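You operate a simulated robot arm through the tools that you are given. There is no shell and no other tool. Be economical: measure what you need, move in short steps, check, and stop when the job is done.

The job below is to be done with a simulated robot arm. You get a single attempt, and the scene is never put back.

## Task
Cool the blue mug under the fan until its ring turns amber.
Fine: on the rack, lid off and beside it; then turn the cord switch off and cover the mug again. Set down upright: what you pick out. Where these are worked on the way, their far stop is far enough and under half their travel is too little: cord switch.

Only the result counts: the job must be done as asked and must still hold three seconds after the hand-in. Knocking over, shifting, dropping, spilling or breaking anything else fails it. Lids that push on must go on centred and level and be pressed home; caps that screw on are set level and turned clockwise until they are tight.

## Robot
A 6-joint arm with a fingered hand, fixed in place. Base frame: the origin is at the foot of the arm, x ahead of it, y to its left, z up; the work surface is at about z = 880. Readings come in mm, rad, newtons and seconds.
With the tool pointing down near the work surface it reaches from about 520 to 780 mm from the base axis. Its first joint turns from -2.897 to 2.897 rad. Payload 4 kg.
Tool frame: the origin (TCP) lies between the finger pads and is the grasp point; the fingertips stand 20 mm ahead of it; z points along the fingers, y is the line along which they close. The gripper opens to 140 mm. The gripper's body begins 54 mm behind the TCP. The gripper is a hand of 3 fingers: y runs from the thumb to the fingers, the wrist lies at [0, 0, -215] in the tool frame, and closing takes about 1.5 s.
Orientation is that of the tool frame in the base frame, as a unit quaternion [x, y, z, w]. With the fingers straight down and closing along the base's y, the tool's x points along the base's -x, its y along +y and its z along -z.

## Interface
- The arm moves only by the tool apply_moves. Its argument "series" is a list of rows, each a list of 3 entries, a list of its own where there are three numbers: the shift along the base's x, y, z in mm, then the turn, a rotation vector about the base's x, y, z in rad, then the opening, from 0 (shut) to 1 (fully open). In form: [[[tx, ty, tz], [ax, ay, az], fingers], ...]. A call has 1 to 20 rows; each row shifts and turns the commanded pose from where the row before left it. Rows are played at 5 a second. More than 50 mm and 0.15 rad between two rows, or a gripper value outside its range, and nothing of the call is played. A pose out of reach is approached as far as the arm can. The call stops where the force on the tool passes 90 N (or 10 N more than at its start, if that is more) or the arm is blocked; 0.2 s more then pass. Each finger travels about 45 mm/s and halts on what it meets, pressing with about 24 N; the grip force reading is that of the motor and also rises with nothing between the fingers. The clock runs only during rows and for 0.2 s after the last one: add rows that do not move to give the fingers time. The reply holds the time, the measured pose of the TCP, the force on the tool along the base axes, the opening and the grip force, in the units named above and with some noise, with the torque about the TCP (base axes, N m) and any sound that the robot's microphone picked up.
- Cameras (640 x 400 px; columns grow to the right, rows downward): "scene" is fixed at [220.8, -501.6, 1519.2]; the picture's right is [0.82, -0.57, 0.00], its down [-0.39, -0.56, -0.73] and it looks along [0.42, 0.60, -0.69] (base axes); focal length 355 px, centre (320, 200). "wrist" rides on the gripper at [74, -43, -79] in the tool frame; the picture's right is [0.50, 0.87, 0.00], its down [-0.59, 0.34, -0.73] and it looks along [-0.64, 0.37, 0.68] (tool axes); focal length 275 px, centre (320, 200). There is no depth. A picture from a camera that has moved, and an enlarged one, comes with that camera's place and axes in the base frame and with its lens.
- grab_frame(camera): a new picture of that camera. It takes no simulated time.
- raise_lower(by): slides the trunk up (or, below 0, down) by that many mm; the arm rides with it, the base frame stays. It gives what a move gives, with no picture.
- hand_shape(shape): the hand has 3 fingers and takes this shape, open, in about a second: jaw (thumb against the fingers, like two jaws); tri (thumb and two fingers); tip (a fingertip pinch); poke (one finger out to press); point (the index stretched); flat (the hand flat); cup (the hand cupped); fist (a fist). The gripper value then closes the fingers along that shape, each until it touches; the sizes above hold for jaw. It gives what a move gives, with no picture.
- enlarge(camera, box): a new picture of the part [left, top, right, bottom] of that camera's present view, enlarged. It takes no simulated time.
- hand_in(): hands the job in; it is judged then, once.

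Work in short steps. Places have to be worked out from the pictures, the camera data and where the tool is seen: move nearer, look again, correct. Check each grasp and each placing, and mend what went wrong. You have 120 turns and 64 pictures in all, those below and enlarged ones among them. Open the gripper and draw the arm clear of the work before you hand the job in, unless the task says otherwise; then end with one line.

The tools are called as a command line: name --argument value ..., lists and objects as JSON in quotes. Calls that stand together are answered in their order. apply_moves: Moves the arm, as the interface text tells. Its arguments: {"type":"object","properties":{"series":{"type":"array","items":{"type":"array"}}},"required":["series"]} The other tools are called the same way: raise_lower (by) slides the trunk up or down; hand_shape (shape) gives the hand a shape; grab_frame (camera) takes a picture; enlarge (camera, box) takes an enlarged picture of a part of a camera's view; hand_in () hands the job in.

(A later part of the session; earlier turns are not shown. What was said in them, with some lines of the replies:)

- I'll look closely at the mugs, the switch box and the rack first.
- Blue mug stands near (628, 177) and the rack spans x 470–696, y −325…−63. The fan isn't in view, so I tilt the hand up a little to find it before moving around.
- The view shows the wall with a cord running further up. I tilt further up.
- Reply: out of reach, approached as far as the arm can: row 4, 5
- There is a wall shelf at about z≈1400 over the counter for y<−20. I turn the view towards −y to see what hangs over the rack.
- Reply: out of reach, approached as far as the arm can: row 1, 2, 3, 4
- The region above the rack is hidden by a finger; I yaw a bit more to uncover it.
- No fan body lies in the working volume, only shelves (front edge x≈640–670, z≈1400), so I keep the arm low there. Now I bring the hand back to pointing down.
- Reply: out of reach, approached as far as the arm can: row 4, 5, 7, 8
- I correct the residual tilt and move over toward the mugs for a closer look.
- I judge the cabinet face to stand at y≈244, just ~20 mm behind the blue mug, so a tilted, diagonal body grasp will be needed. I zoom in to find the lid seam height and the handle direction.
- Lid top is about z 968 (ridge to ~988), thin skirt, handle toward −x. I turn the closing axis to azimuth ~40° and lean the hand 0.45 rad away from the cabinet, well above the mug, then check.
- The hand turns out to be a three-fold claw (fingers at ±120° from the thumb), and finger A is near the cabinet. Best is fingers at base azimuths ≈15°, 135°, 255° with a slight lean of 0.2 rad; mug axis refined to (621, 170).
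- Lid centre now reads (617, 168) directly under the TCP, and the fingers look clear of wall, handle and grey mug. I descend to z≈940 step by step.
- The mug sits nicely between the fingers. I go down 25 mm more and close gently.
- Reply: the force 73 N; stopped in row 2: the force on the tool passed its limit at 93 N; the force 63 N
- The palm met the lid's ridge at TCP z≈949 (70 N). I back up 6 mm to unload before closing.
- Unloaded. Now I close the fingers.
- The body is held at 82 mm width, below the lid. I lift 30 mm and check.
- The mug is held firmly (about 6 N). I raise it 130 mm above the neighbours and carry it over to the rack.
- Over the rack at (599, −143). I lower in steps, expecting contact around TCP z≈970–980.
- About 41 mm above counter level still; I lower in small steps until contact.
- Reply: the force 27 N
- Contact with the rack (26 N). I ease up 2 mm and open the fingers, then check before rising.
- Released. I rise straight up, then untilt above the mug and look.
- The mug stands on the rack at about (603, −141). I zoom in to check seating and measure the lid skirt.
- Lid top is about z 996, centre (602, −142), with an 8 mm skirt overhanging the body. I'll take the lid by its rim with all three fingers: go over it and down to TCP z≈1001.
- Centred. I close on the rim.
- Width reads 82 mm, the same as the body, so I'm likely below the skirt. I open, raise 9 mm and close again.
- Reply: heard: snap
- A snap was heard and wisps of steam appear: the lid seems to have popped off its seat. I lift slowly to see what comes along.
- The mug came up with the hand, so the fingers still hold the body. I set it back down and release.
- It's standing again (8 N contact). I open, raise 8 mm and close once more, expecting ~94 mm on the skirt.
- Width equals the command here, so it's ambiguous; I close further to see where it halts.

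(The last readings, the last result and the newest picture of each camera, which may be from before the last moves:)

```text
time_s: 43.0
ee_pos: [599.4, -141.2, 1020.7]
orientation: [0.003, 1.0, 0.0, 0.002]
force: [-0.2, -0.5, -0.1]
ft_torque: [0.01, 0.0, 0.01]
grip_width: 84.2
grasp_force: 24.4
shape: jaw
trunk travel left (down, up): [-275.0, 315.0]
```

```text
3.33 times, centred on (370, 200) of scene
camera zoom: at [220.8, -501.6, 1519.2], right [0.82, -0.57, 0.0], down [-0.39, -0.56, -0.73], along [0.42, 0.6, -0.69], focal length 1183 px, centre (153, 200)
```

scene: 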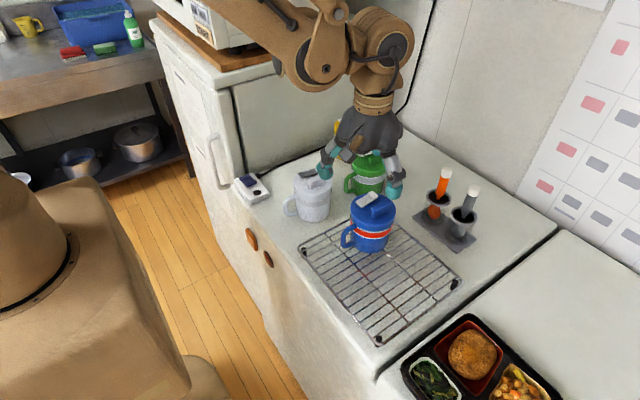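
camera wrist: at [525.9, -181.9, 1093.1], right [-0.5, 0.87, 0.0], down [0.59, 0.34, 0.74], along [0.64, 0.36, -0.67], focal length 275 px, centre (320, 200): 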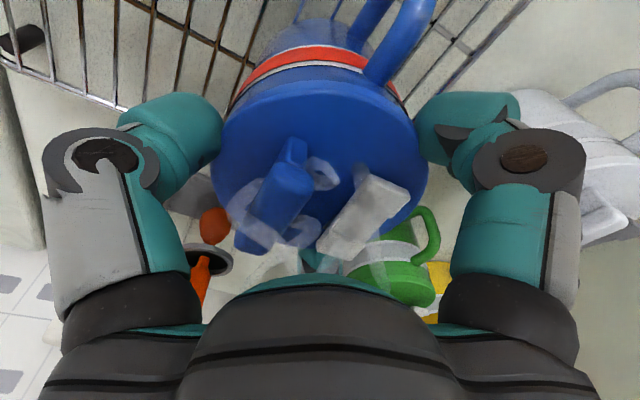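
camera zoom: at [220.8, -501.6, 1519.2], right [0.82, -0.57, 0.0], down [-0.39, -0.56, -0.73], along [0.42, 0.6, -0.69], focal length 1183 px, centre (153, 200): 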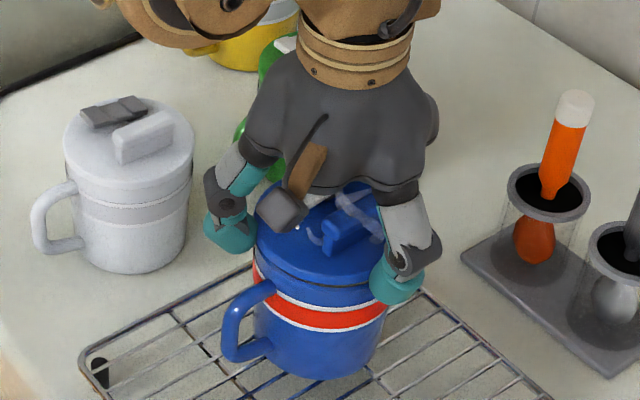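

Only the lid (very light) seems to be coming up, with a dark seam showing. I lift 25 mm more.

apply_moves --series '[[[0, 0, 5], [0, 0, 0], 0.5], [[0, 0, 10], [0, 0, 0], 0.5], [[0, 0, 15], [0, 0, 0], 0.5], [[0, 0, 0], [0, 0, 0], 0.5]]'

enlarge --camera "scene" --box '[310, 140, 430, 260]'

```text
time_s: 44.0
ee_pos: [598.9, -143.2, 1051.1]
orientation: [0.003, 1.0, 0.0, 0.002]
force: [-0.5, 0.0, -1.2]
ft_torque: [-0.04, 0.03, 0.01]
grip_width: 84.3
grasp_force: 24.1
shape: jaw
trunk travel left (down, up): [-275.0, 315.0]
```

```text
3.33 times, centred on (370, 200) of scene
camera zoom: at [220.8, -501.6, 1519.2], right [0.82, -0.57, 0.0], down [-0.39, -0.56, -0.73], along [0.42, 0.6, -0.69], focal length 1183 px, centre (153, 200)
```

zoom: 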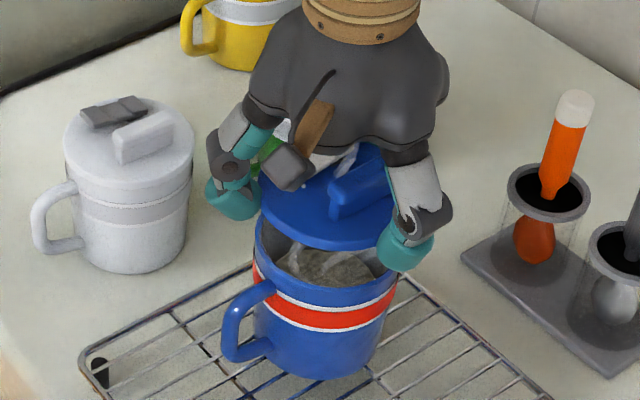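

Lid is off and cleanly held; the drink is steaming. I carry the lid over to the other half of the rack, at about (600, −266).

apply_moves --series '[[[0, 0, 20], [0, 0, 0], 0.5], [[0, -30, 5], [0, 0, 0], 0.5], [[0, -35, 0], [0, 0, 0], 0.5], [[0, -35, 0], [0, 0, 0], 0.5], [[0, -23, 0], [0, 0, 0], 0.5], [[0, 0, -30], [0, 0, 0], 0.5], [[0, 0, -35], [0, 0, 0], 0.5], [[0, 0, -35], [0, 0, 0], 0.5], [[0, 0, -15], [0, 0, 0], 0.5], [[0, 0, 0], [0, 0, 0], 0.5]]'

enlarge --camera "scene" --box '[310, 160, 490, 350]'

```text
time_s: 46.2
ee_pos: [599.5, -266.2, 962.3]
orientation: [0.002, 1.0, 0.001, 0.003]
force: [0.6, -0.4, -0.5]
ft_torque: [-0.02, 0.03, 0.01]
grip_width: 84.3
grasp_force: 23.9
shape: jaw
trunk travel left (down, up): [-275.0, 315.0]
```

```text
2.11 times, centred on (400, 255) of scene
camera zoom: at [220.8, -501.6, 1519.2], right [0.82, -0.57, 0.0], down [-0.39, -0.56, -0.73], along [0.42, 0.6, -0.69], focal length 747 px, centre (152, 84)
```

zoom: 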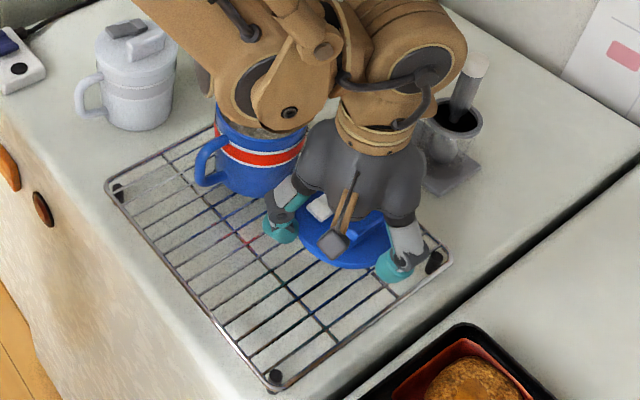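

The lid is ~20 mm above the rack. I lower gently to contact.

apply_moves --series '[[[0, 0, -6], [0, 0, 0], 0.5], [[0, 0, -5], [0, 0, 0], 0.5], [[0, 0, 0], [0, 0, 0], 0.5]]'

```text
time_s: 47.0
ee_pos: [599.9, -264.3, 950.7]
orientation: [0.003, 1.0, -0.001, 0.002]
force: [-0.3, -1.2, 0.5]
ft_torque: [0.03, -0.03, 0.04]
grip_width: 84.3
grasp_force: 23.1
shape: jaw
trunk travel left (down, up): [-275.0, 315.0]
```

No contact yet; 3 mm steps further.

apply_moves --series '[[[0, 0, -3], [0, 0, 0], 0.5], [[0, 0, -3], [0, 0, 0], 0.5], [[0, 0, 0], [0, 0, 0], 0.5]]'

```text
time_s: 47.8
ee_pos: [599.8, -264.4, 944.9]
orientation: [0.002, 1.0, 0.0, 0.002]
force: [0.7, 0.2, -0.5]
ft_torque: [-0.04, 0.01, -0.02]
grip_width: 84.5
grasp_force: 24.1
shape: jaw
trunk travel left (down, up): [-275.0, 315.0]
```

apply_moves --series '[[[0, 0, -3], [0, 0, 0], 0.5], [[0, 0, -2], [0, 0, 0], 0.5], [[0, 0, -2], [0, 0, 0], 0.5], [[0, 0, 0], [0, 0, 0], 0.5]]'

```text
time_s: 48.8
ee_pos: [601.9, -264.7, 938.1]
orientation: [0.002, 1.0, 0.0, 0.002]
force: [0.4, 0.4, 0.2]
ft_torque: [0.01, 0.0, 0.01]
grip_width: 84.5
grasp_force: 24.3
shape: jaw
trunk travel left (down, up): [-275.0, 315.0]
```

Still free at z 938; the expected contact is around 933. Continue in 2 mm steps.

apply_moves --series '[[[0, 0, -2], [0, 0, 0], 0.5], [[0, 0, -2], [0, 0, 0], 0.5], [[0, 0, 0], [0, 0, 0], 0.5]]'

enlarge --camera "scene" --box '[370, 200, 450, 300]'

```text
time_s: 49.6
ee_pos: [600.0, -265.4, 934.3]
orientation: [0.002, 1.0, 0.0, 0.003]
force: [-0.1, -0.2, -0.4]
ft_torque: [0.01, -0.03, 0.02]
grip_width: 84.3
grasp_force: 23.8
shape: jaw
trunk travel left (down, up): [-275.0, 315.0]
```

```text
4.00 times, centred on (410, 250) of scene
camera zoom: at [220.8, -501.6, 1519.2], right [0.82, -0.57, 0.0], down [-0.39, -0.56, -0.73], along [0.42, 0.6, -0.69], focal length 1420 px, centre (-40, 0)
```

zoom: 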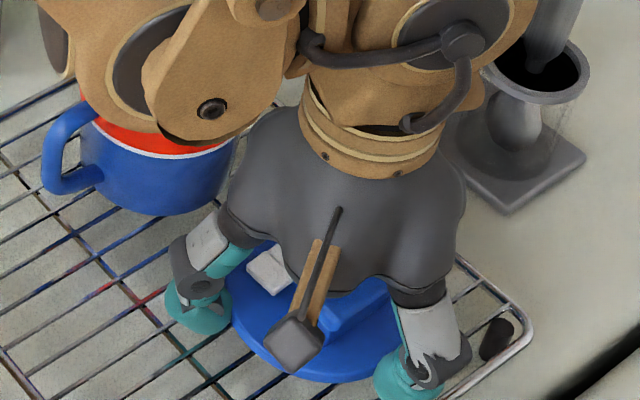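

The lid looks only a few mm above the bars. Continue.

apply_moves --series '[[[0, 0, -2], [0, 0, 0], 0.5], [[0, 0, -2], [0, 0, 0], 0.5], [[0, 0, 0], [0, 0, 0], 0.5]]'

```text
time_s: 50.4
ee_pos: [599.0, -262.9, 931.7]
orientation: [0.003, 1.0, 0.001, 0.004]
force: [2.1, -1.9, 22.8]
ft_torque: [0.3, 0.13, -0.01]
grip_width: 84.4
grasp_force: 23.7
shape: jaw
trunk travel left (down, up): [-275.0, 315.0]
```

Contact (23 N) at z≈932. I ease up 1 mm and open.

apply_moves --series '[[[0, 0, 1], [0, 0, 0], 0.58], [[0, 0, 0], [0, 0, 0], 0.62], [[0, 0, 0], [0, 0, 0], 0.68], [[0, 0, 0], [0, 0, 0], 0.75], [[0, 0, 0], [0, 0, 0], 0.82], [[0, 0, 0], [0, 0, 0], 0.82]]'

apply_moves --series '[[[0, 0, 10], [0, 0, 0], 0.82], [[0, 0, 25], [0, 0, 0], 0.82], [[0, 0, 40], [0, 0, 0], 0.82], [[0, 0, 40], [0, 0, 0], 0.82], [[0, 0, 40], [0, 0, 0], 0.82], [[-10, 40, 20], [0, 0, 0], 0.82], [[-10, 45, 0], [0, 0, 0], 0.82], [[-10, 45, 0], [0, 0, 0], 0.82], [[0, 45, 0], [0, 0, 0], 0.82], [[0, 45, 0], [0, 0, 0], 0.82]]'

grab_frame --camera "scene"

```text
time_s: 51.8
ee_pos: [600.5, -264.4, 930.6]
orientation: [0.003, 1.0, 0.0, 0.003]
force: [5.7, -4.4, 21.5]
ft_torque: [0.42, 0.86, 0.06]
grip_width: 107.5
grasp_force: 0.0
shape: jaw
trunk travel left (down, up): [-275.0, 315.0]
```

```text
time_s: 54.0
ee_pos: [573.3, -45.7, 1106.0]
orientation: [0.003, 1.0, 0.0, 0.002]
force: [-0.3, 1.1, 0.4]
ft_torque: [0.01, 0.0, 0.03]
grip_width: 114.5
grasp_force: 0.0
shape: jaw
trunk travel left (down, up): [-275.0, 315.0]
```

```text
24 pictures are left
```

scene: 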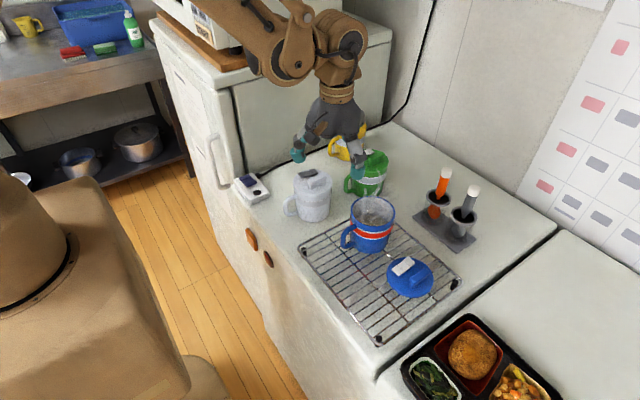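

Lid lies flat on the rack beside the open mug, ring still red-orange. Now the switch: I move nearer and look at it closely.

enlarge --camera "scene" --box '[230, 168, 275, 205]'

hand_shape --shape "poke"

grab_frame --camera "wrist"

enlarge --camera "scene" --box '[260, 50, 420, 180]'

```text
10.81 times, centred on (252, 186) of scene
camera zoom: at [220.8, -501.6, 1519.2], right [0.82, -0.57, 0.0], down [-0.39, -0.56, -0.73], along [0.42, 0.6, -0.69], focal length 3838 px, centre (1050, 346)
```

zoom: 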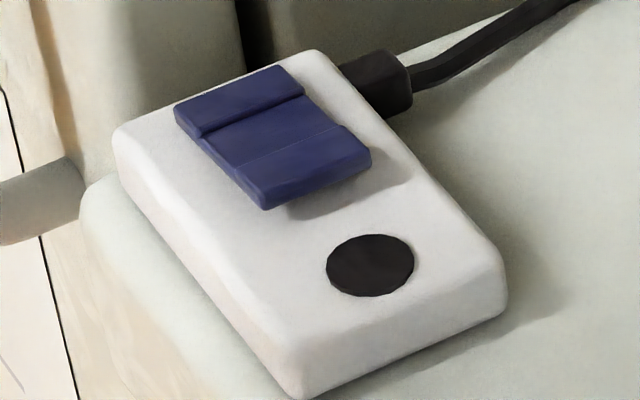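

```text
time_s: 54.9
ee_pos: [573.3, -47.2, 1106.7]
orientation: [0.003, 1.0, 0.0, 0.003]
force: [-0.5, 0.0, 0.7]
ft_torque: [-0.01, 0.0, -0.01]
grip_width: 0.1
grasp_force: 0.0
shape: poke
trunk travel left (down, up): [-275.0, 315.0]
```

```text
22 pictures are left
camera wrist: at [498.1, -88.4, 1184.6], right [-0.49, 0.87, 0.0], down [0.59, 0.34, 0.74], along [0.64, 0.36, -0.67], focal length 275 px, centre (320, 200)
```

wrist: 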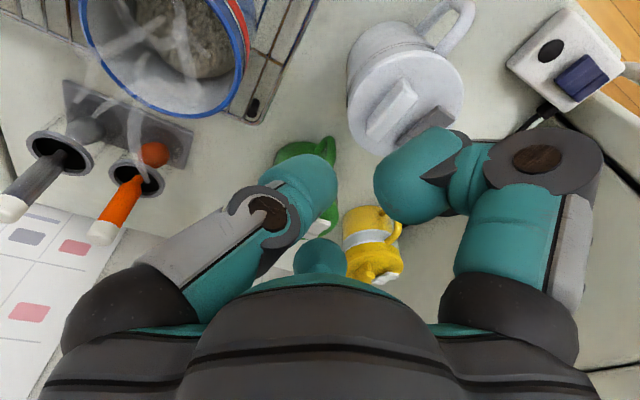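

```text
3.08 times, centred on (340, 115) of scene
camera zoom: at [220.8, -501.6, 1519.2], right [0.82, -0.57, 0.0], down [-0.39, -0.56, -0.73], along [0.42, 0.6, -0.69], focal length 1092 px, centre (258, 462)
```

zoom: 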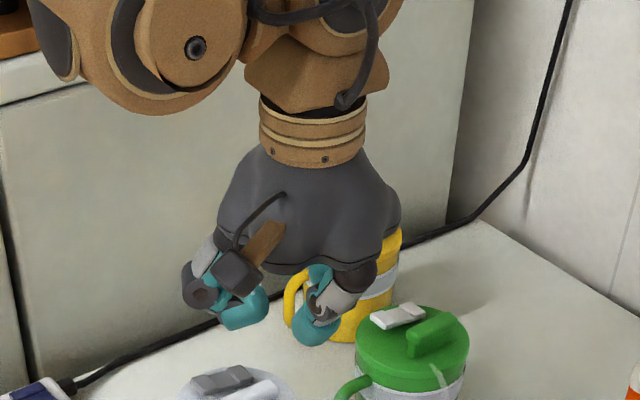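

The rocker's near end (by the lamp) stands up, so it has to be pressed there. Poke leaves the tips ambiguous, so I return to jaw and use one finger with known geometry: yaw −60° puts finger A on the +y side.

hand_shape --shape "jaw"

apply_moves --series '[[[-12, 24, 0], [0, 0, -0.131], 0.4], [[-12, 24, 0], [0, 0, -0.131], 0.4], [[-12, 24, 0], [0, 0, -0.131], 0.4], [[-12, 24, 0], [0, 0, -0.131], 0.4], [[-12, 24, 0], [0, 0, -0.131], 0.4], [[-12, 24, -10], [0, 0, -0.131], 0.4], [[-12, 23, -20], [0, 0, -0.131], 0.4], [[-12, 22, -26], [0, 0, -0.13], 0.4], [[0, 0, 0], [0, 0, 0], 0.4]]'

grab_frame --camera "wrist"

```text
time_s: 55.8
ee_pos: [573.0, -48.9, 1106.3]
orientation: [0.002, 1.0, -0.001, 0.002]
force: [-0.2, -0.3, 0.1]
ft_torque: [0.0, 0.02, 0.0]
grip_width: 139.9
grasp_force: 0.0
shape: jaw
trunk travel left (down, up): [-275.0, 315.0]
```

```text
time_s: 57.8
ee_pos: [475.5, 142.2, 1049.7]
orientation: [0.503, 0.864, -0.002, 0.002]
force: [0.5, 0.3, -0.3]
ft_torque: [0.0, -0.03, 0.0]
grip_width: 56.3
grasp_force: 0.1
shape: jaw
trunk travel left (down, up): [-275.0, 315.0]
```

```text
20 pictures are left
camera wrist: at [401.2, 188.5, 1128.2], right [0.51, 0.86, 0.0], down [0.58, -0.34, 0.74], along [0.64, -0.38, -0.67], focal length 275 px, centre (320, 200)
```

wrist: 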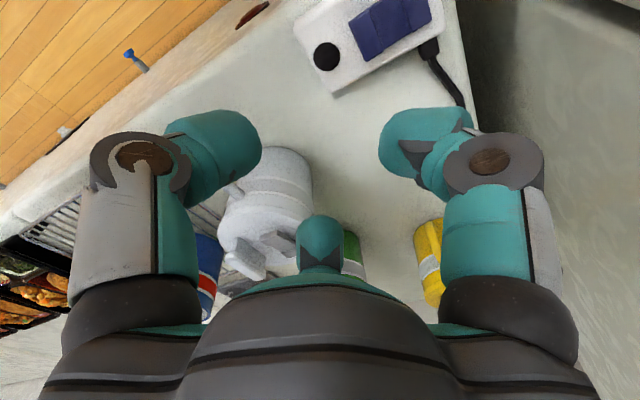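

Switch confirmed at (474, 180), with the raised near end at y 175–190. Finger A's tip is about 36 mm +y of the TCP, so I descend with TCP at (472, 144) to z≈950 and check.

apply_moves --series '[[[-2, 1, -30], [0, 0, 0], 0.4], [[-2, 1, -30], [0, 0, 0], 0.4], [[0, 0, -25], [0, 0, 0], 0.4], [[0, 0, -12], [0, 0, 0], 0.4], [[0, 0, 0], [0, 0, 0], 0.4]]'

enlarge --camera "scene" --box '[220, 130, 310, 215]'

grab_frame --camera "wrist"

```text
time_s: 59.0
ee_pos: [472.5, 147.2, 953.7]
orientation: [0.502, 0.865, -0.002, 0.002]
force: [0.6, -0.2, -0.2]
ft_torque: [0.0, 0.0, -0.01]
grip_width: 56.2
grasp_force: 0.0
shape: jaw
trunk travel left (down, up): [-275.0, 315.0]
```

```text
4.71 times, centred on (265, 172) of scene
camera zoom: at [220.8, -501.6, 1519.2], right [0.82, -0.57, 0.0], down [-0.39, -0.56, -0.73], along [0.42, 0.6, -0.69], focal length 1671 px, centre (579, 329)
```

zoom: 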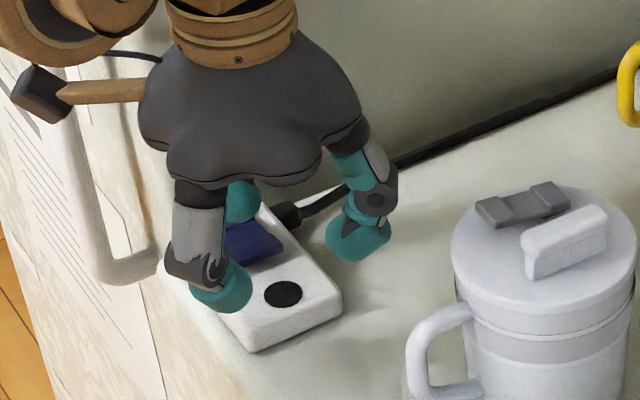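

```text
18 pictures are left
camera wrist: at [398.4, 191.9, 1032.7], right [0.51, 0.86, 0.0], down [0.58, -0.34, 0.74], along [0.64, -0.37, -0.68], focal length 275 px, centre (320, 200)
```

wrist: 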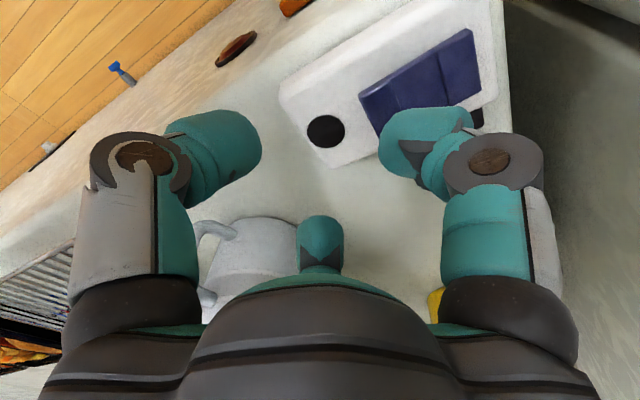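

The thumb hovers over the box edge and could touch it first. I open wider to 0.65 so thumb and finger B fall outside the box, shifting back to keep finger A over the rocker's near half.

apply_moves --series '[[[0, 0, 15], [0, 0, 0], 0.4], [[0, -12, 0], [0, 0, 0], 0.5], [[1, -9, 0], [0, 0, 0], 0.65], [[0, 0, 0], [0, 0, 0], 0.65], [[0, 0, 0], [0, 0, 0], 0.65], [[0, 0, -12], [0, 0, 0], 0.65], [[0, 0, -6], [0, 0, 0], 0.65]]'

enlarge --camera "scene" --box '[220, 130, 310, 215]'

enlarge --camera "wrist" --box '[260, 0, 580, 200]'

```text
time_s: 60.6
ee_pos: [478.1, 127.3, 955.8]
orientation: [0.503, 0.864, -0.002, 0.002]
force: [-0.9, 0.2, 0.1]
ft_torque: [0.02, 0.05, 0.03]
grip_width: 90.3
grasp_force: 0.1
shape: jaw
out of reach, approached as far as the arm can: row 6, 7
trunk travel left (down, up): [-275.0, 315.0]
```

```text
4.71 times, centred on (265, 172) of scene
camera zoom: at [220.8, -501.6, 1519.2], right [0.82, -0.57, 0.0], down [-0.39, -0.56, -0.73], along [0.42, 0.6, -0.69], focal length 1671 px, centre (579, 329)
```

zoom: 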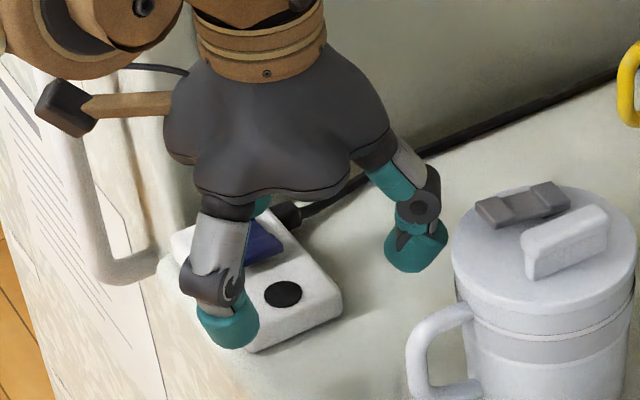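

```text
2.00 times, centred on (420, 100) of wrist
camera zoom: at [403.4, 172.4, 1034.2], right [0.51, 0.86, 0.0], down [0.58, -0.34, 0.74], along [0.63, -0.38, -0.68], focal length 551 px, centre (120, 400)
```

zoom: 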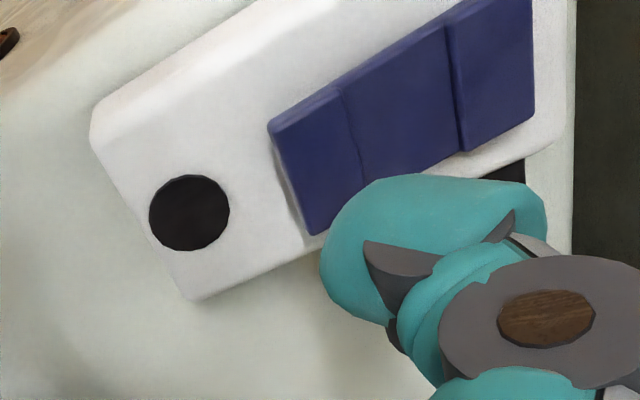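

The arm is at its inner reach limit here. I lift 105 mm and lower the trunk by 100 mm, which gives the wrist more room at this radius.

apply_moves --series '[[[0, 0, 35], [0, 0, 0], 0.65], [[0, 0, 40], [0, 0, 0], 0.65], [[0, 0, 40], [0, 0, 0], 0.65], [[0, 0, 0], [0, 0, 0], 0.65]]'

raise_lower --by -100

```text
time_s: 61.6
ee_pos: [478.5, 129.7, 1069.4]
orientation: [0.502, 0.865, -0.002, 0.002]
force: [-0.4, -1.0, -0.1]
ft_torque: [0.01, -0.03, 0.01]
grip_width: 90.5
grasp_force: 0.1
shape: jaw
trunk travel left (down, up): [-275.0, 315.0]
```

```text
time_s: 62.9
ee_pos: [478.0, 128.6, 968.2]
orientation: [0.503, 0.864, -0.002, 0.003]
force: [-0.1, 0.6, -0.8]
ft_torque: [0.03, 0.02, -0.01]
grip_width: 90.3
grasp_force: 0.1
shape: jaw
trunk travel left (down, up): [-175.0, 415.0]
```

Good. Now TCP to about (473, 128) and down toward z≈940.

apply_moves --series '[[[-4, 0, -10], [0, 0, 0], 0.65], [[0, 0, -10], [0, 0, 0], 0.65], [[0, 0, -5], [0, 0, 0], 0.65], [[0, 0, 0], [0, 0, 0], 0.65]]'

enlarge --camera "wrist" --box '[260, 0, 580, 200]'

```text
time_s: 63.9
ee_pos: [473.7, 127.4, 944.2]
orientation: [0.501, 0.865, -0.001, 0.002]
force: [-0.2, 0.4, -0.3]
ft_torque: [-0.01, -0.03, 0.01]
grip_width: 90.7
grasp_force: 0.1
shape: jaw
trunk travel left (down, up): [-175.0, 415.0]
```

```text
2.00 times, centred on (420, 100) of wrist
camera zoom: at [399.8, 173.2, 1022.6], right [0.51, 0.86, 0.0], down [0.58, -0.34, 0.74], along [0.64, -0.37, -0.67], focal length 551 px, centre (120, 400)
```

zoom: 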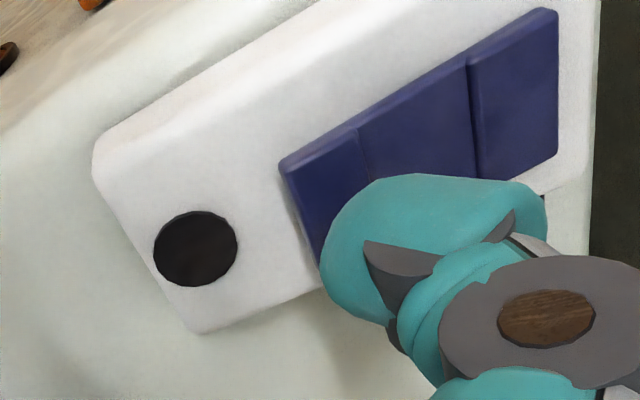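

Rocker spans x 459–484, with the raised facet y 176–190. The tip is ~9 mm too far in +x, so I correct and press down in small steps.

apply_moves --series '[[[-9, 1, 0], [0, 0, 0], 0.65], [[0, 0, -4], [0, 0, 0], 0.65], [[0, 0, -4], [0, 0, 0], 0.65], [[0, 0, 0], [0, 0, 0], 0.65]]'

```text
time_s: 64.9
ee_pos: [464.8, 130.4, 934.0]
orientation: [0.503, 0.864, -0.002, 0.003]
force: [-0.3, 0.7, -0.3]
ft_torque: [0.0, 0.01, 0.03]
grip_width: 90.4
grasp_force: 0.2
shape: jaw
trunk travel left (down, up): [-175.0, 415.0]
```

apply_moves --series '[[[0, 0, -3], [0, 0, 0], 0.65], [[0, 0, -3], [0, 0, 0], 0.65], [[0, 0, -2], [0, 0, 0], 0.65], [[0, 0, 0], [0, 0, 0], 0.65]]'

enlarge --camera "scene" --box '[220, 130, 310, 215]'

```text
time_s: 65.9
ee_pos: [465.1, 128.7, 928.4]
orientation: [0.503, 0.864, 0.0, 0.003]
force: [5.1, 0.7, 27.7]
ft_torque: [1.57, -0.07, -0.37]
grip_width: 90.0
grasp_force: 0.0
shape: jaw
trunk travel left (down, up): [-175.0, 415.0]
```

```text
4.71 times, centred on (265, 172) of scene
camera zoom: at [220.8, -501.6, 1519.2], right [0.82, -0.57, 0.0], down [-0.39, -0.56, -0.73], along [0.42, 0.6, -0.69], focal length 1671 px, centre (579, 329)
```

zoom: 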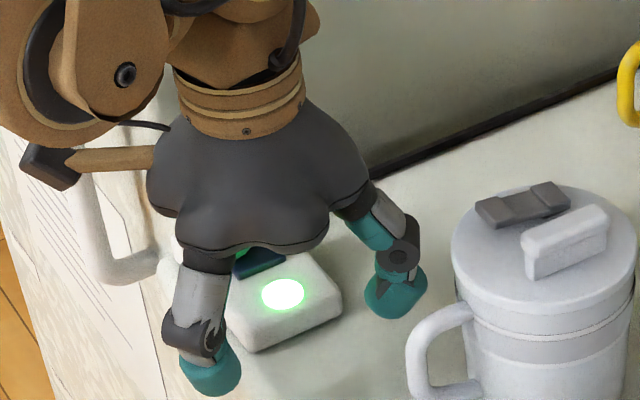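

The lamp glows green: fan on. I lift off and, while cooling proceeds, turn the hand (+50° yaw, opening 0.75) to a pose from which the rocker's far half can be pressed without the knuckle reaching the cabinet.

apply_moves --series '[[[0, 0, 20], [0, 0, 0], 0.65], [[0, 0, 30], [0, 0, 0], 0.65], [[10, 3, 10], [0, 0, 0.1455], 0.7], [[10, 5, 0], [0, 0, 0.1455], 0.75], [[10, 6, 0], [0, 0, 0.1455], 0.75], [[10, 7, 0], [0, 0, 0.1455], 0.75], [[5, 7, 0], [0, 0, 0.1455], 0.75], [[5, 7, 0], [0, 0, 0.1455], 0.75]]'

grab_frame --camera "scene"

```text
time_s: 67.7
ee_pos: [516.2, 164.8, 987.1]
orientation: [0.089, 0.996, 0.0, 0.003]
force: [0.6, 0.3, 0.0]
ft_torque: [0.02, 0.02, 0.03]
grip_width: 104.7
grasp_force: 0.0
shape: jaw
trunk travel left (down, up): [-175.0, 415.0]
```

```text
13 pictures are left
```

scene: 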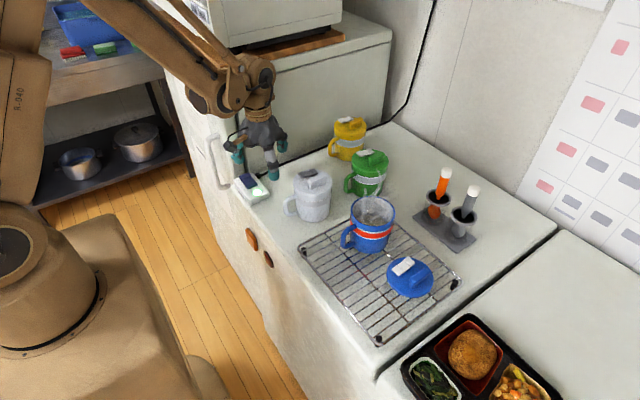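

Ring still red. I lower to just above the rocker's far half while waiting and then look at the finger position.

apply_moves --series '[[[0, 0, -15], [0, 0, 0], 0.75], [[0, 0, -15], [0, 0, 0], 0.75], [[0, 0, -8], [0, 0, 0], 0.75], [[0, 0, 0], [0, 0, 0], 0.75], [[0, 0, 0], [0, 0, 0], 0.75], [[0, 0, 0], [0, 0, 0], 0.75], [[0, 0, 0], [0, 0, 0], 0.75], [[0, 0, 0], [0, 0, 0], 0.75], [[0, 0, 0], [0, 0, 0], 0.75], [[0, 0, 0], [0, 0, 0], 0.75], [[0, 0, 0], [0, 0, 0], 0.75], [[0, 0, 0], [0, 0, 0], 0.75], [[0, 0, 0], [0, 0, 0], 0.75], [[0, 0, 0], [0, 0, 0], 0.75], [[0, 0, 0], [0, 0, 0], 0.75], [[0, 0, 0], [0, 0, 0], 0.75]]'

enlarge --camera "wrist" --box '[260, 0, 640, 240]'

enlarge --camera "scene" --box '[220, 130, 420, 260]'

```text
time_s: 71.1
ee_pos: [516.1, 164.1, 950.2]
orientation: [0.09, 0.996, 0.0, 0.003]
force: [0.5, 0.1, -0.3]
ft_torque: [0.0, 0.01, -0.02]
grip_width: 104.9
grasp_force: 0.1
shape: jaw
trunk travel left (down, up): [-175.0, 415.0]
```

```text
1.67 times, centred on (450, 120) of wrist
camera zoom: at [435.1, 136.6, 1028.6], right [-0.34, 0.94, 0.0], down [0.63, 0.23, 0.74], along [0.7, 0.25, -0.67], focal length 459 px, centre (103, 333)
```

zoom: 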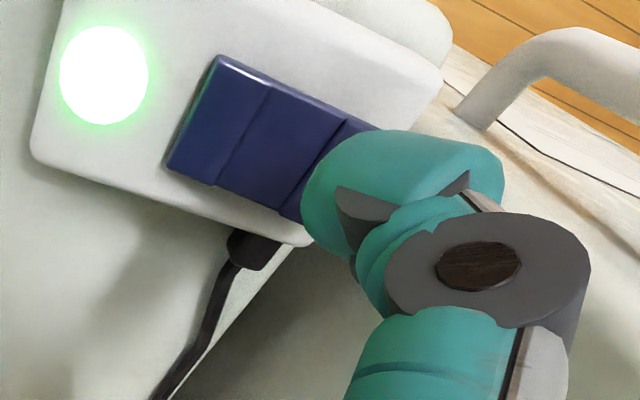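

```text
3.08 times, centred on (320, 195) of scene
camera zoom: at [220.8, -501.6, 1519.2], right [0.82, -0.57, 0.0], down [-0.39, -0.56, -0.73], along [0.42, 0.6, -0.69], focal length 1092 px, centre (320, 215)
```

zoom: 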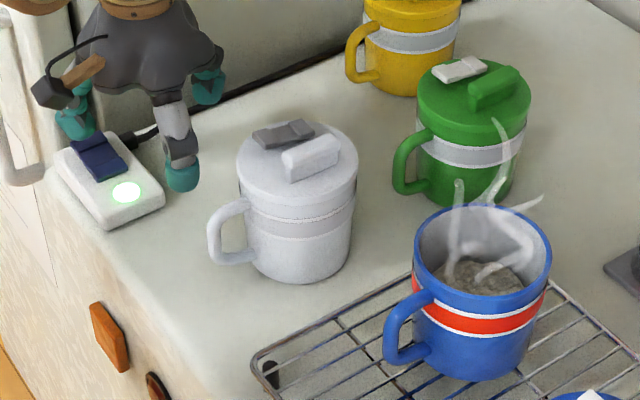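

Finger tip is at about (476, 206); for the off press I'll shift to (472, 211). Ring still red, so I wait.

apply_moves --series '[[[-4, 5, 0], [0, 0, 0], 0.75], [[0, 0, 0], [0, 0, 0], 0.75], [[0, 0, 0], [0, 0, 0], 0.75], [[0, 0, 0], [0, 0, 0], 0.75], [[0, 0, 0], [0, 0, 0], 0.75], [[0, 0, 0], [0, 0, 0], 0.75], [[0, 0, 0], [0, 0, 0], 0.75], [[0, 0, 0], [0, 0, 0], 0.75], [[0, 0, 0], [0, 0, 0], 0.75], [[0, 0, 0], [0, 0, 0], 0.75], [[0, 0, 0], [0, 0, 0], 0.75], [[0, 0, 0], [0, 0, 0], 0.75], [[0, 0, 0], [0, 0, 0], 0.75], [[0, 0, 0], [0, 0, 0], 0.75], [[0, 0, 0], [0, 0, 0], 0.75], [[0, 0, 0], [0, 0, 0], 0.75], [[0, 0, 0], [0, 0, 0], 0.75], [[0, 0, 0], [0, 0, 0], 0.75], [[0, 0, 0], [0, 0, 0], 0.75], [[0, 0, 0], [0, 0, 0], 0.75]]'

apply_moves --series '[[[0, 0, 0], [0, 0, 0], 0.75], [[0, 0, 0], [0, 0, 0], 0.75], [[0, 0, 0], [0, 0, 0], 0.75], [[0, 0, 0], [0, 0, 0], 0.75], [[0, 0, 0], [0, 0, 0], 0.75], [[0, 0, 0], [0, 0, 0], 0.75], [[0, 0, 0], [0, 0, 0], 0.75], [[0, 0, 0], [0, 0, 0], 0.75], [[0, 0, 0], [0, 0, 0], 0.75], [[0, 0, 0], [0, 0, 0], 0.75], [[0, 0, 0], [0, 0, 0], 0.75], [[0, 0, 0], [0, 0, 0], 0.75], [[0, 0, 0], [0, 0, 0], 0.75], [[0, 0, 0], [0, 0, 0], 0.75], [[0, 0, 0], [0, 0, 0], 0.75], [[0, 0, 0], [0, 0, 0], 0.75], [[0, 0, 0], [0, 0, 0], 0.75], [[0, 0, 0], [0, 0, 0], 0.75], [[0, 0, 0], [0, 0, 0], 0.75], [[0, 0, 0], [0, 0, 0], 0.75]]'

enlarge --camera "scene" --box '[220, 130, 420, 260]'

```text
time_s: 75.3
ee_pos: [511.9, 169.5, 949.7]
orientation: [0.09, 0.996, 0.001, 0.004]
force: [0.3, 0.1, -0.2]
ft_torque: [0.01, 0.0, 0.01]
grip_width: 104.7
grasp_force: 0.0
shape: jaw
trunk travel left (down, up): [-175.0, 415.0]
```

```text
time_s: 79.5
ee_pos: [513.0, 167.8, 949.0]
orientation: [0.09, 0.996, -0.001, 0.003]
force: [-0.2, 0.3, 0.3]
ft_torque: [-0.02, 0.02, -0.02]
grip_width: 104.9
grasp_force: 0.0
shape: jaw
trunk travel left (down, up): [-175.0, 415.0]
```

```text
3.08 times, centred on (320, 195) of scene
camera zoom: at [220.8, -501.6, 1519.2], right [0.82, -0.57, 0.0], down [-0.39, -0.56, -0.73], along [0.42, 0.6, -0.69], focal length 1092 px, centre (320, 215)
```

zoom: 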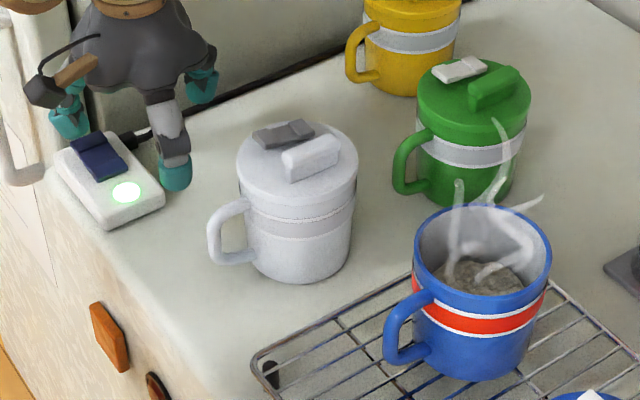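

Still red at t=79.5 s. I wait about 12 s more.

apply_moves --series '[[[0, 0, 0], [0, 0, 0], 0.75], [[0, 0, 0], [0, 0, 0], 0.75], [[0, 0, 0], [0, 0, 0], 0.75], [[0, 0, 0], [0, 0, 0], 0.75], [[0, 0, 0], [0, 0, 0], 0.75], [[0, 0, 0], [0, 0, 0], 0.75], [[0, 0, 0], [0, 0, 0], 0.75], [[0, 0, 0], [0, 0, 0], 0.75], [[0, 0, 0], [0, 0, 0], 0.75], [[0, 0, 0], [0, 0, 0], 0.75], [[0, 0, 0], [0, 0, 0], 0.75], [[0, 0, 0], [0, 0, 0], 0.75], [[0, 0, 0], [0, 0, 0], 0.75], [[0, 0, 0], [0, 0, 0], 0.75], [[0, 0, 0], [0, 0, 0], 0.75], [[0, 0, 0], [0, 0, 0], 0.75], [[0, 0, 0], [0, 0, 0], 0.75], [[0, 0, 0], [0, 0, 0], 0.75], [[0, 0, 0], [0, 0, 0], 0.75], [[0, 0, 0], [0, 0, 0], 0.75]]'

apply_moves --series '[[[0, 0, 0], [0, 0, 0], 0.75], [[0, 0, 0], [0, 0, 0], 0.75], [[0, 0, 0], [0, 0, 0], 0.75], [[0, 0, 0], [0, 0, 0], 0.75], [[0, 0, 0], [0, 0, 0], 0.75], [[0, 0, 0], [0, 0, 0], 0.75], [[0, 0, 0], [0, 0, 0], 0.75], [[0, 0, 0], [0, 0, 0], 0.75], [[0, 0, 0], [0, 0, 0], 0.75], [[0, 0, 0], [0, 0, 0], 0.75], [[0, 0, 0], [0, 0, 0], 0.75], [[0, 0, 0], [0, 0, 0], 0.75], [[0, 0, 0], [0, 0, 0], 0.75], [[0, 0, 0], [0, 0, 0], 0.75], [[0, 0, 0], [0, 0, 0], 0.75], [[0, 0, 0], [0, 0, 0], 0.75], [[0, 0, 0], [0, 0, 0], 0.75], [[0, 0, 0], [0, 0, 0], 0.75], [[0, 0, 0], [0, 0, 0], 0.75], [[0, 0, 0], [0, 0, 0], 0.75]]'

apply_moves --series '[[[0, 0, 0], [0, 0, 0], 0.75], [[0, 0, 0], [0, 0, 0], 0.75], [[0, 0, 0], [0, 0, 0], 0.75], [[0, 0, 0], [0, 0, 0], 0.75], [[0, 0, 0], [0, 0, 0], 0.75], [[0, 0, 0], [0, 0, 0], 0.75], [[0, 0, 0], [0, 0, 0], 0.75], [[0, 0, 0], [0, 0, 0], 0.75], [[0, 0, 0], [0, 0, 0], 0.75], [[0, 0, 0], [0, 0, 0], 0.75], [[0, 0, 0], [0, 0, 0], 0.75], [[0, 0, 0], [0, 0, 0], 0.75], [[0, 0, 0], [0, 0, 0], 0.75], [[0, 0, 0], [0, 0, 0], 0.75], [[0, 0, 0], [0, 0, 0], 0.75], [[0, 0, 0], [0, 0, 0], 0.75], [[0, 0, 0], [0, 0, 0], 0.75], [[0, 0, 0], [0, 0, 0], 0.75], [[0, 0, 0], [0, 0, 0], 0.75], [[0, 0, 0], [0, 0, 0], 0.75]]'

enlarge --camera "scene" --box '[330, 180, 460, 310]'

```text
time_s: 83.7
ee_pos: [512.5, 169.8, 949.7]
orientation: [0.09, 0.996, 0.0, 0.003]
force: [0.7, 0.2, -0.7]
ft_torque: [-0.03, 0.02, 0.03]
grip_width: 104.5
grasp_force: 0.0
shape: jaw
trunk travel left (down, up): [-175.0, 415.0]
```

```text
time_s: 87.9
ee_pos: [513.0, 168.7, 949.5]
orientation: [0.089, 0.996, 0.0, 0.002]
force: [-0.5, 0.1, -0.3]
ft_torque: [-0.01, -0.02, 0.02]
grip_width: 104.6
grasp_force: 0.1
shape: jaw
trunk travel left (down, up): [-175.0, 415.0]
```

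```text
time_s: 92.1
ee_pos: [511.3, 168.0, 950.1]
orientation: [0.09, 0.996, -0.001, 0.003]
force: [-0.6, -0.1, -0.6]
ft_torque: [-0.02, 0.02, -0.01]
grip_width: 104.8
grasp_force: 0.1
shape: jaw
trunk travel left (down, up): [-175.0, 415.0]
```

```text
3.08 times, centred on (395, 245) of scene
camera zoom: at [220.8, -501.6, 1519.2], right [0.82, -0.57, 0.0], down [-0.39, -0.56, -0.73], along [0.42, 0.6, -0.69], focal length 1092 px, centre (89, 62)
```

zoom: 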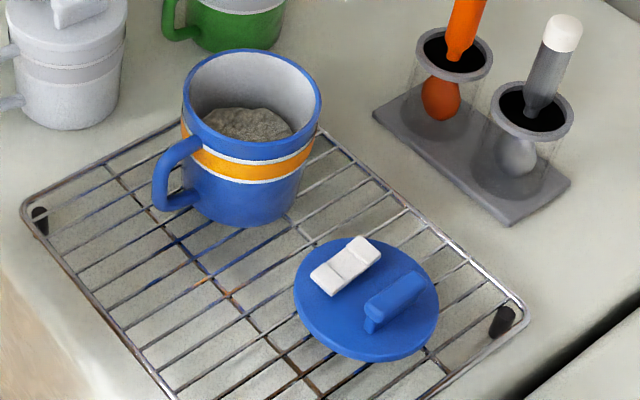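

The ring is amber. I press the rocker's far end now to switch off.

apply_moves --series '[[[0, 0, -8], [0, 0, 0], 0.75], [[0, 0, -6], [0, 0, 0], 0.75], [[0, 0, -4], [0, 0, 0], 0.75], [[0, 0, -4], [0, 0, 0], 0.75], [[0, 0, 0], [0, 0, 0], 0.75]]'

enlarge --camera "scene" --box '[220, 130, 310, 215]'

```text
time_s: 93.3
ee_pos: [511.2, 169.2, 928.5]
orientation: [0.09, 0.996, 0.001, 0.004]
force: [1.9, 1.4, 20.3]
ft_torque: [0.99, 0.97, -0.2]
grip_width: 104.2
grasp_force: 0.0
shape: jaw
trunk travel left (down, up): [-175.0, 415.0]
```

```text
4.71 times, centred on (265, 172) of scene
camera zoom: at [220.8, -501.6, 1519.2], right [0.82, -0.57, 0.0], down [-0.39, -0.56, -0.73], along [0.42, 0.6, -0.69], focal length 1671 px, centre (579, 329)
```

zoom: 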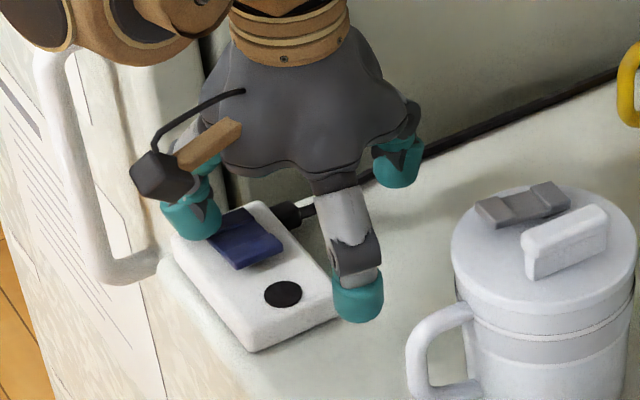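

Lamp out: the switch is off. I lift away and raise the trunk back by 100 mm.

apply_moves --series '[[[0, 0, 20], [0, 0, 0], 0.75], [[0, 0, 35], [0, 0, 0], 0.75], [[5, -10, 40], [0, 0, 0.09], 0.75], [[5, -10, 20], [0, 0, 0.09], 0.75], [[0, 0, 0], [0, 0, 0], 0.75]]'

raise_lower --by 100

```text
time_s: 94.5
ee_pos: [520.1, 150.4, 1044.4]
orientation: [0.0, 1.0, 0.0, 0.003]
force: [-0.2, 0.2, -0.2]
ft_torque: [0.01, -0.02, 0.0]
grip_width: 104.5
grasp_force: 0.0
shape: jaw
trunk travel left (down, up): [-175.0, 415.0]
```

```text
time_s: 95.8
ee_pos: [519.9, 150.9, 1145.7]
orientation: [0.0, 1.0, 0.001, 0.002]
force: [-0.1, 0.1, 0.0]
ft_torque: [-0.02, 0.0, -0.02]
grip_width: 104.6
grasp_force: 0.1
shape: jaw
trunk travel left (down, up): [-275.0, 315.0]
```

Now over to the lid at (600, −264), keeping high over the mugs.

apply_moves --series '[[[8, -42, 0], [0, 0, 0], 0.8], [[8, -42, 0], [0, 0, 0], 0.8], [[8, -42, 0], [0, 0, 0], 0.8], [[8, -42, 0], [0, 0, 0], 0.8], [[8, -42, 0], [0, 0, 0], 0.8], [[8, -42, 0], [0, 0, 0], 0.8], [[8, -42, 0], [0, 0, 0], 0.8], [[8, -42, 0], [0, 0, 0], 0.8], [[8, -42, 0], [0, 0, 0], 0.8], [[8, -37, 0], [0, 0, 0], 0.8], [[0, 0, -40], [0, 0, 0], 0.8], [[0, 0, -45], [0, 0, 0], 0.8], [[0, 0, -40], [0, 0, 0], 0.8], [[0, 0, -40], [0, 0, 0], 0.8], [[0, 0, 0], [0, 0, 0], 0.8]]'

grab_frame --camera "wrist"

```text
time_s: 99.0
ee_pos: [597.5, -267.6, 977.0]
orientation: [-0.001, 1.0, 0.0, 0.002]
force: [-0.8, 0.4, 0.2]
ft_torque: [-0.03, 0.01, -0.01]
grip_width: 111.8
grasp_force: 0.0
shape: jaw
trunk travel left (down, up): [-275.0, 315.0]
```

```text
7 pictures are left
camera wrist: at [522.6, -307.9, 1055.9], right [-0.5, 0.87, 0.0], down [0.58, 0.34, 0.74], along [0.64, 0.37, -0.67], focal length 275 px, centre (320, 200)
```

wrist: 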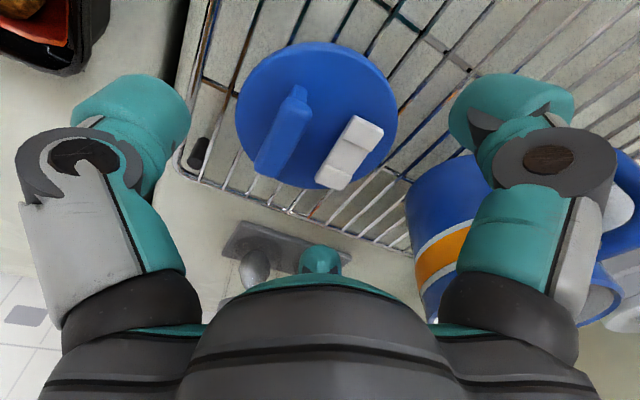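

The lid is centred under the hand at about (597, −267). I descend to z≈937 and close.

apply_moves --series '[[[0, 0, -20], [0, 0, 0], 0.8], [[0, 0, -14], [0, 0, 0], 0.8], [[0, 0, -6], [0, 0, 0], 0.8], [[0, 0, 0], [0, 0, 0], 0.8]]'

apply_moves --series '[[[0, 0, 0], [0, 0, 0], 0.74], [[0, 0, 0], [0, 0, 0], 0.69], [[0, 0, 0], [0, 0, 0], 0.65], [[0, 0, 0], [0, 0, 0], 0.61], [[0, 0, 0], [0, 0, 0], 0.57], [[0, 0, 0], [0, 0, 0], 0.53], [[0, 0, 0], [0, 0, 0], 0.5], [[0, 0, 0], [0, 0, 0], 0.5]]'

```text
time_s: 100.0
ee_pos: [598.9, -265.7, 938.3]
orientation: [0.0, 1.0, 0.001, 0.003]
force: [-0.1, -0.5, -0.2]
ft_torque: [0.01, 0.01, 0.0]
grip_width: 111.5
grasp_force: 0.1
shape: jaw
trunk travel left (down, up): [-275.0, 315.0]
```

```text
time_s: 101.8
ee_pos: [598.1, -265.2, 939.9]
orientation: [0.0, 1.0, -0.001, 0.004]
force: [7.7, -2.3, 34.8]
ft_torque: [-0.07, -0.11, 0.05]
grip_width: 73.1
grasp_force: 24.2
shape: jaw
trunk travel left (down, up): [-275.0, 315.0]
```

Width 73 mm with 35 N upward: the tips rode onto the lid's top, so I was a few mm too high. I open again and go lower.

apply_moves --series '[[[0, 0, 0], [0, 0, 0], 0.6], [[0, 0, 0], [0, 0, 0], 0.7], [[0, 0, 0], [0, 0, 0], 0.78], [[0, 0, 0], [0, 0, 0], 0.78], [[0, 0, -3], [0, 0, 0], 0.78], [[0, 0, -2], [0, 0, 0], 0.78], [[0, 0, 0], [0, 0, 0], 0.78]]'

```text
time_s: 103.4
ee_pos: [599.9, -264.9, 935.2]
orientation: [0.0, 1.0, 0.001, 0.002]
force: [-0.3, -0.2, 0.6]
ft_torque: [-0.01, 0.03, 0.01]
grip_width: 108.7
grasp_force: 0.0
shape: jaw
trunk travel left (down, up): [-275.0, 315.0]
```

I go down 2 mm more and close.

apply_moves --series '[[[0, 0, -2], [0, 0, 0], 0.78], [[0, 0, 0], [0, 0, 0], 0.74], [[0, 0, 0], [0, 0, 0], 0.7], [[0, 0, 0], [0, 0, 0], 0.66], [[0, 0, 0], [0, 0, 0], 0.62], [[0, 0, 0], [0, 0, 0], 0.58], [[0, 0, 0], [0, 0, 0], 0.54], [[0, 0, 0], [0, 0, 0], 0.5], [[0, 0, 0], [0, 0, 0], 0.5]]'

```text
time_s: 105.4
ee_pos: [601.2, -264.4, 931.4]
orientation: [0.0, 1.0, 0.0, 0.003]
force: [0.3, -0.5, 0.3]
ft_torque: [-0.01, 0.01, 0.01]
grip_width: 84.6
grasp_force: 24.2
shape: jaw
trunk travel left (down, up): [-275.0, 315.0]
```

Width 84.6 mm as in the first lid grip. I lift it and carry it over the mug.

apply_moves --series '[[[0, 0, 10], [0, 0, 0], 0.5], [[0, 0, 30], [0, 0, 0], 0.5], [[0, 0, 40], [0, 0, 0], 0.5], [[0, 0, 40], [0, 0, 0], 0.5], [[0, 0, 10], [0, 0, 0], 0.5], [[0, 40, 0], [0, 0, 0], 0.5], [[0, 43, 0], [0, 0, 0], 0.5], [[0, 40, 0], [0, 0, 0], 0.5], [[0, 0, -10], [0, 0, 0], 0.5], [[0, 0, -8], [0, 0, 0], 0.5], [[0, 0, 0], [0, 0, 0], 0.5]]'

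enlarge --camera "scene" --box '[310, 140, 430, 260]'

```text
time_s: 107.8
ee_pos: [600.0, -142.0, 1044.9]
orientation: [-0.001, 1.0, 0.0, 0.002]
force: [1.3, 0.3, -0.1]
ft_torque: [-0.04, 0.0, 0.0]
grip_width: 84.7
grasp_force: 24.0
shape: jaw
trunk travel left (down, up): [-275.0, 315.0]
```

```text
3.33 times, centred on (370, 200) of scene
camera zoom: at [220.8, -501.6, 1519.2], right [0.82, -0.57, 0.0], down [-0.39, -0.56, -0.73], along [0.42, 0.6, -0.69], focal length 1183 px, centre (153, 200)
```

zoom: 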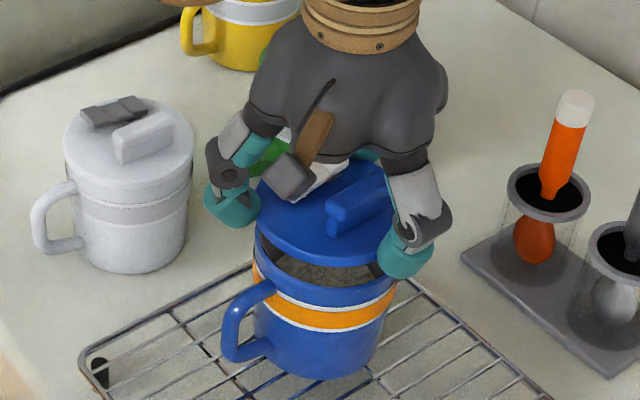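

The lid is level over the mug and looks aligned within a few mm. I lower to just above the rim and check closely.

apply_moves --series '[[[0, 0, -10], [0, 0, 0], 0.5], [[0.5, 0, -8], [0, 0, 0], 0.5], [[0, 0, -4], [0, 0, 0], 0.5], [[0, 0, 0], [0, 0, 0], 0.5]]'

enlarge --camera "scene" --box '[335, 185, 415, 260]'

```text
time_s: 108.8
ee_pos: [602.1, -142.7, 1022.8]
orientation: [0.0, 1.0, 0.0, 0.002]
force: [0.1, 0.7, -0.9]
ft_torque: [-0.01, -0.01, 0.02]
grip_width: 84.7
grasp_force: 24.5
shape: jaw
trunk travel left (down, up): [-275.0, 315.0]
```

```text
5.33 times, centred on (375, 222) of scene
camera zoom: at [220.8, -501.6, 1519.2], right [0.82, -0.57, 0.0], down [-0.39, -0.56, -0.73], along [0.42, 0.6, -0.69], focal length 1893 px, centre (27, 80)
```

zoom: 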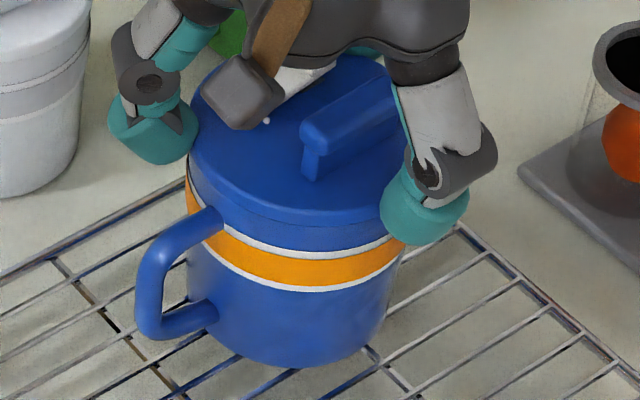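

By comparison with the earlier covered picture, the lid is already about at its seat height and centred. I press down in small steps while holding it.

apply_moves --series '[[[0, 0, -2], [0, 0, 0], 0.5], [[0, 0, -2], [0, 0, 0], 0.5], [[0, 0, 0], [0, 0, 0], 0.5]]'

```text
time_s: 109.6
ee_pos: [599.8, -142.3, 1019.6]
orientation: [0.0, 1.0, 0.0, 0.004]
force: [6.2, 0.9, 13.0]
ft_torque: [-0.13, -0.12, 0.04]
grip_width: 84.8
grasp_force: 24.2
shape: jaw
trunk travel left (down, up): [-275.0, 315.0]
heard: snap
```

A snap: the lid has gone home. I press slightly more to make sure, then ease off and release.

apply_moves --series '[[[0, 0, -2], [0, 0, 0], 0.5], [[0, 0, -1.5], [0, 0, 0], 0.5], [[0, 0, 0], [0, 0, 0], 0.5]]'

```text
time_s: 110.4
ee_pos: [600.2, -142.4, 1017.5]
orientation: [0.0, 1.0, 0.0, 0.005]
force: [15.4, -1.7, 43.1]
ft_torque: [-0.42, -0.18, 0.12]
grip_width: 84.2
grasp_force: 23.9
shape: jaw
trunk travel left (down, up): [-275.0, 315.0]
```

Firm at 43 N with no further travel. I ease up 3 mm, open wide, then rise straight up.

apply_moves --series '[[[0, 0, 3], [0, 0, 0], 0.52], [[0, 0, 0], [0, 0, 0], 0.64], [[0, 0, 0], [0, 0, 0], 0.72], [[0, 0, 0], [0, 0, 0], 0.8], [[0, 0, 0], [0, 0, 0], 0.88], [[0, 0, 0], [0, 0, 0], 0.9], [[0, 0, 0], [0, 0, 0], 0.9], [[0, 0, 20], [0, 0, 0], 0.9], [[0, 0, 40], [0, 0, 0], 0.9], [[0, 0, 45], [0, 0, 0], 0.9], [[-10, 20, 30], [0, 0, 0], 0.9], [[-10, 45, 0], [0, 0, 0], 0.9], [[0, 45, 0], [0, 0, 0], 0.9], [[0, 40, 0], [0, 0, 0], 0.9]]'

enlarge --camera "scene" --box '[335, 185, 415, 260]'

grab_frame --camera "scene"

```text
time_s: 113.4
ee_pos: [579.7, 10.7, 1150.4]
orientation: [0.0, 1.0, 0.001, 0.002]
force: [-0.7, 0.8, 0.5]
ft_torque: [0.01, 0.03, 0.01]
grip_width: 125.7
grasp_force: 0.1
shape: jaw
trunk travel left (down, up): [-275.0, 315.0]
```

```text
5.33 times, centred on (375, 222) of scene
camera zoom: at [220.8, -501.6, 1519.2], right [0.82, -0.57, 0.0], down [-0.39, -0.56, -0.73], along [0.42, 0.6, -0.69], focal length 1893 px, centre (27, 80)
```

zoom: 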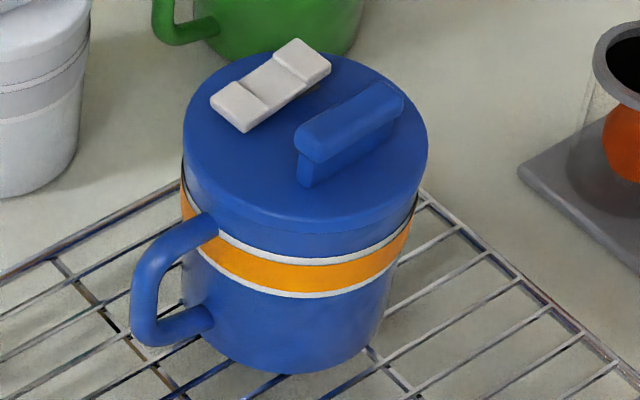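

```text
3 pictures are left
```

scene: 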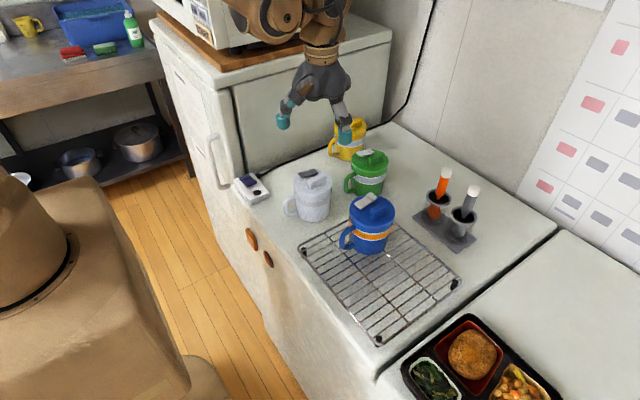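

The mug stands upright on the rack with its lid level and snapped home, the ring is amber and the switch is off. Nothing else has moved visibly and the arm is clear, so I hand in.

hand_in

```text
The job is handed in.
```

I handed the job in: the blue mug cooled under the fan until its ring turned amber, then I turned the cord switch off and snapped the lid back on. It stands upright on the rack, and nothing else looks moved in the last picture.
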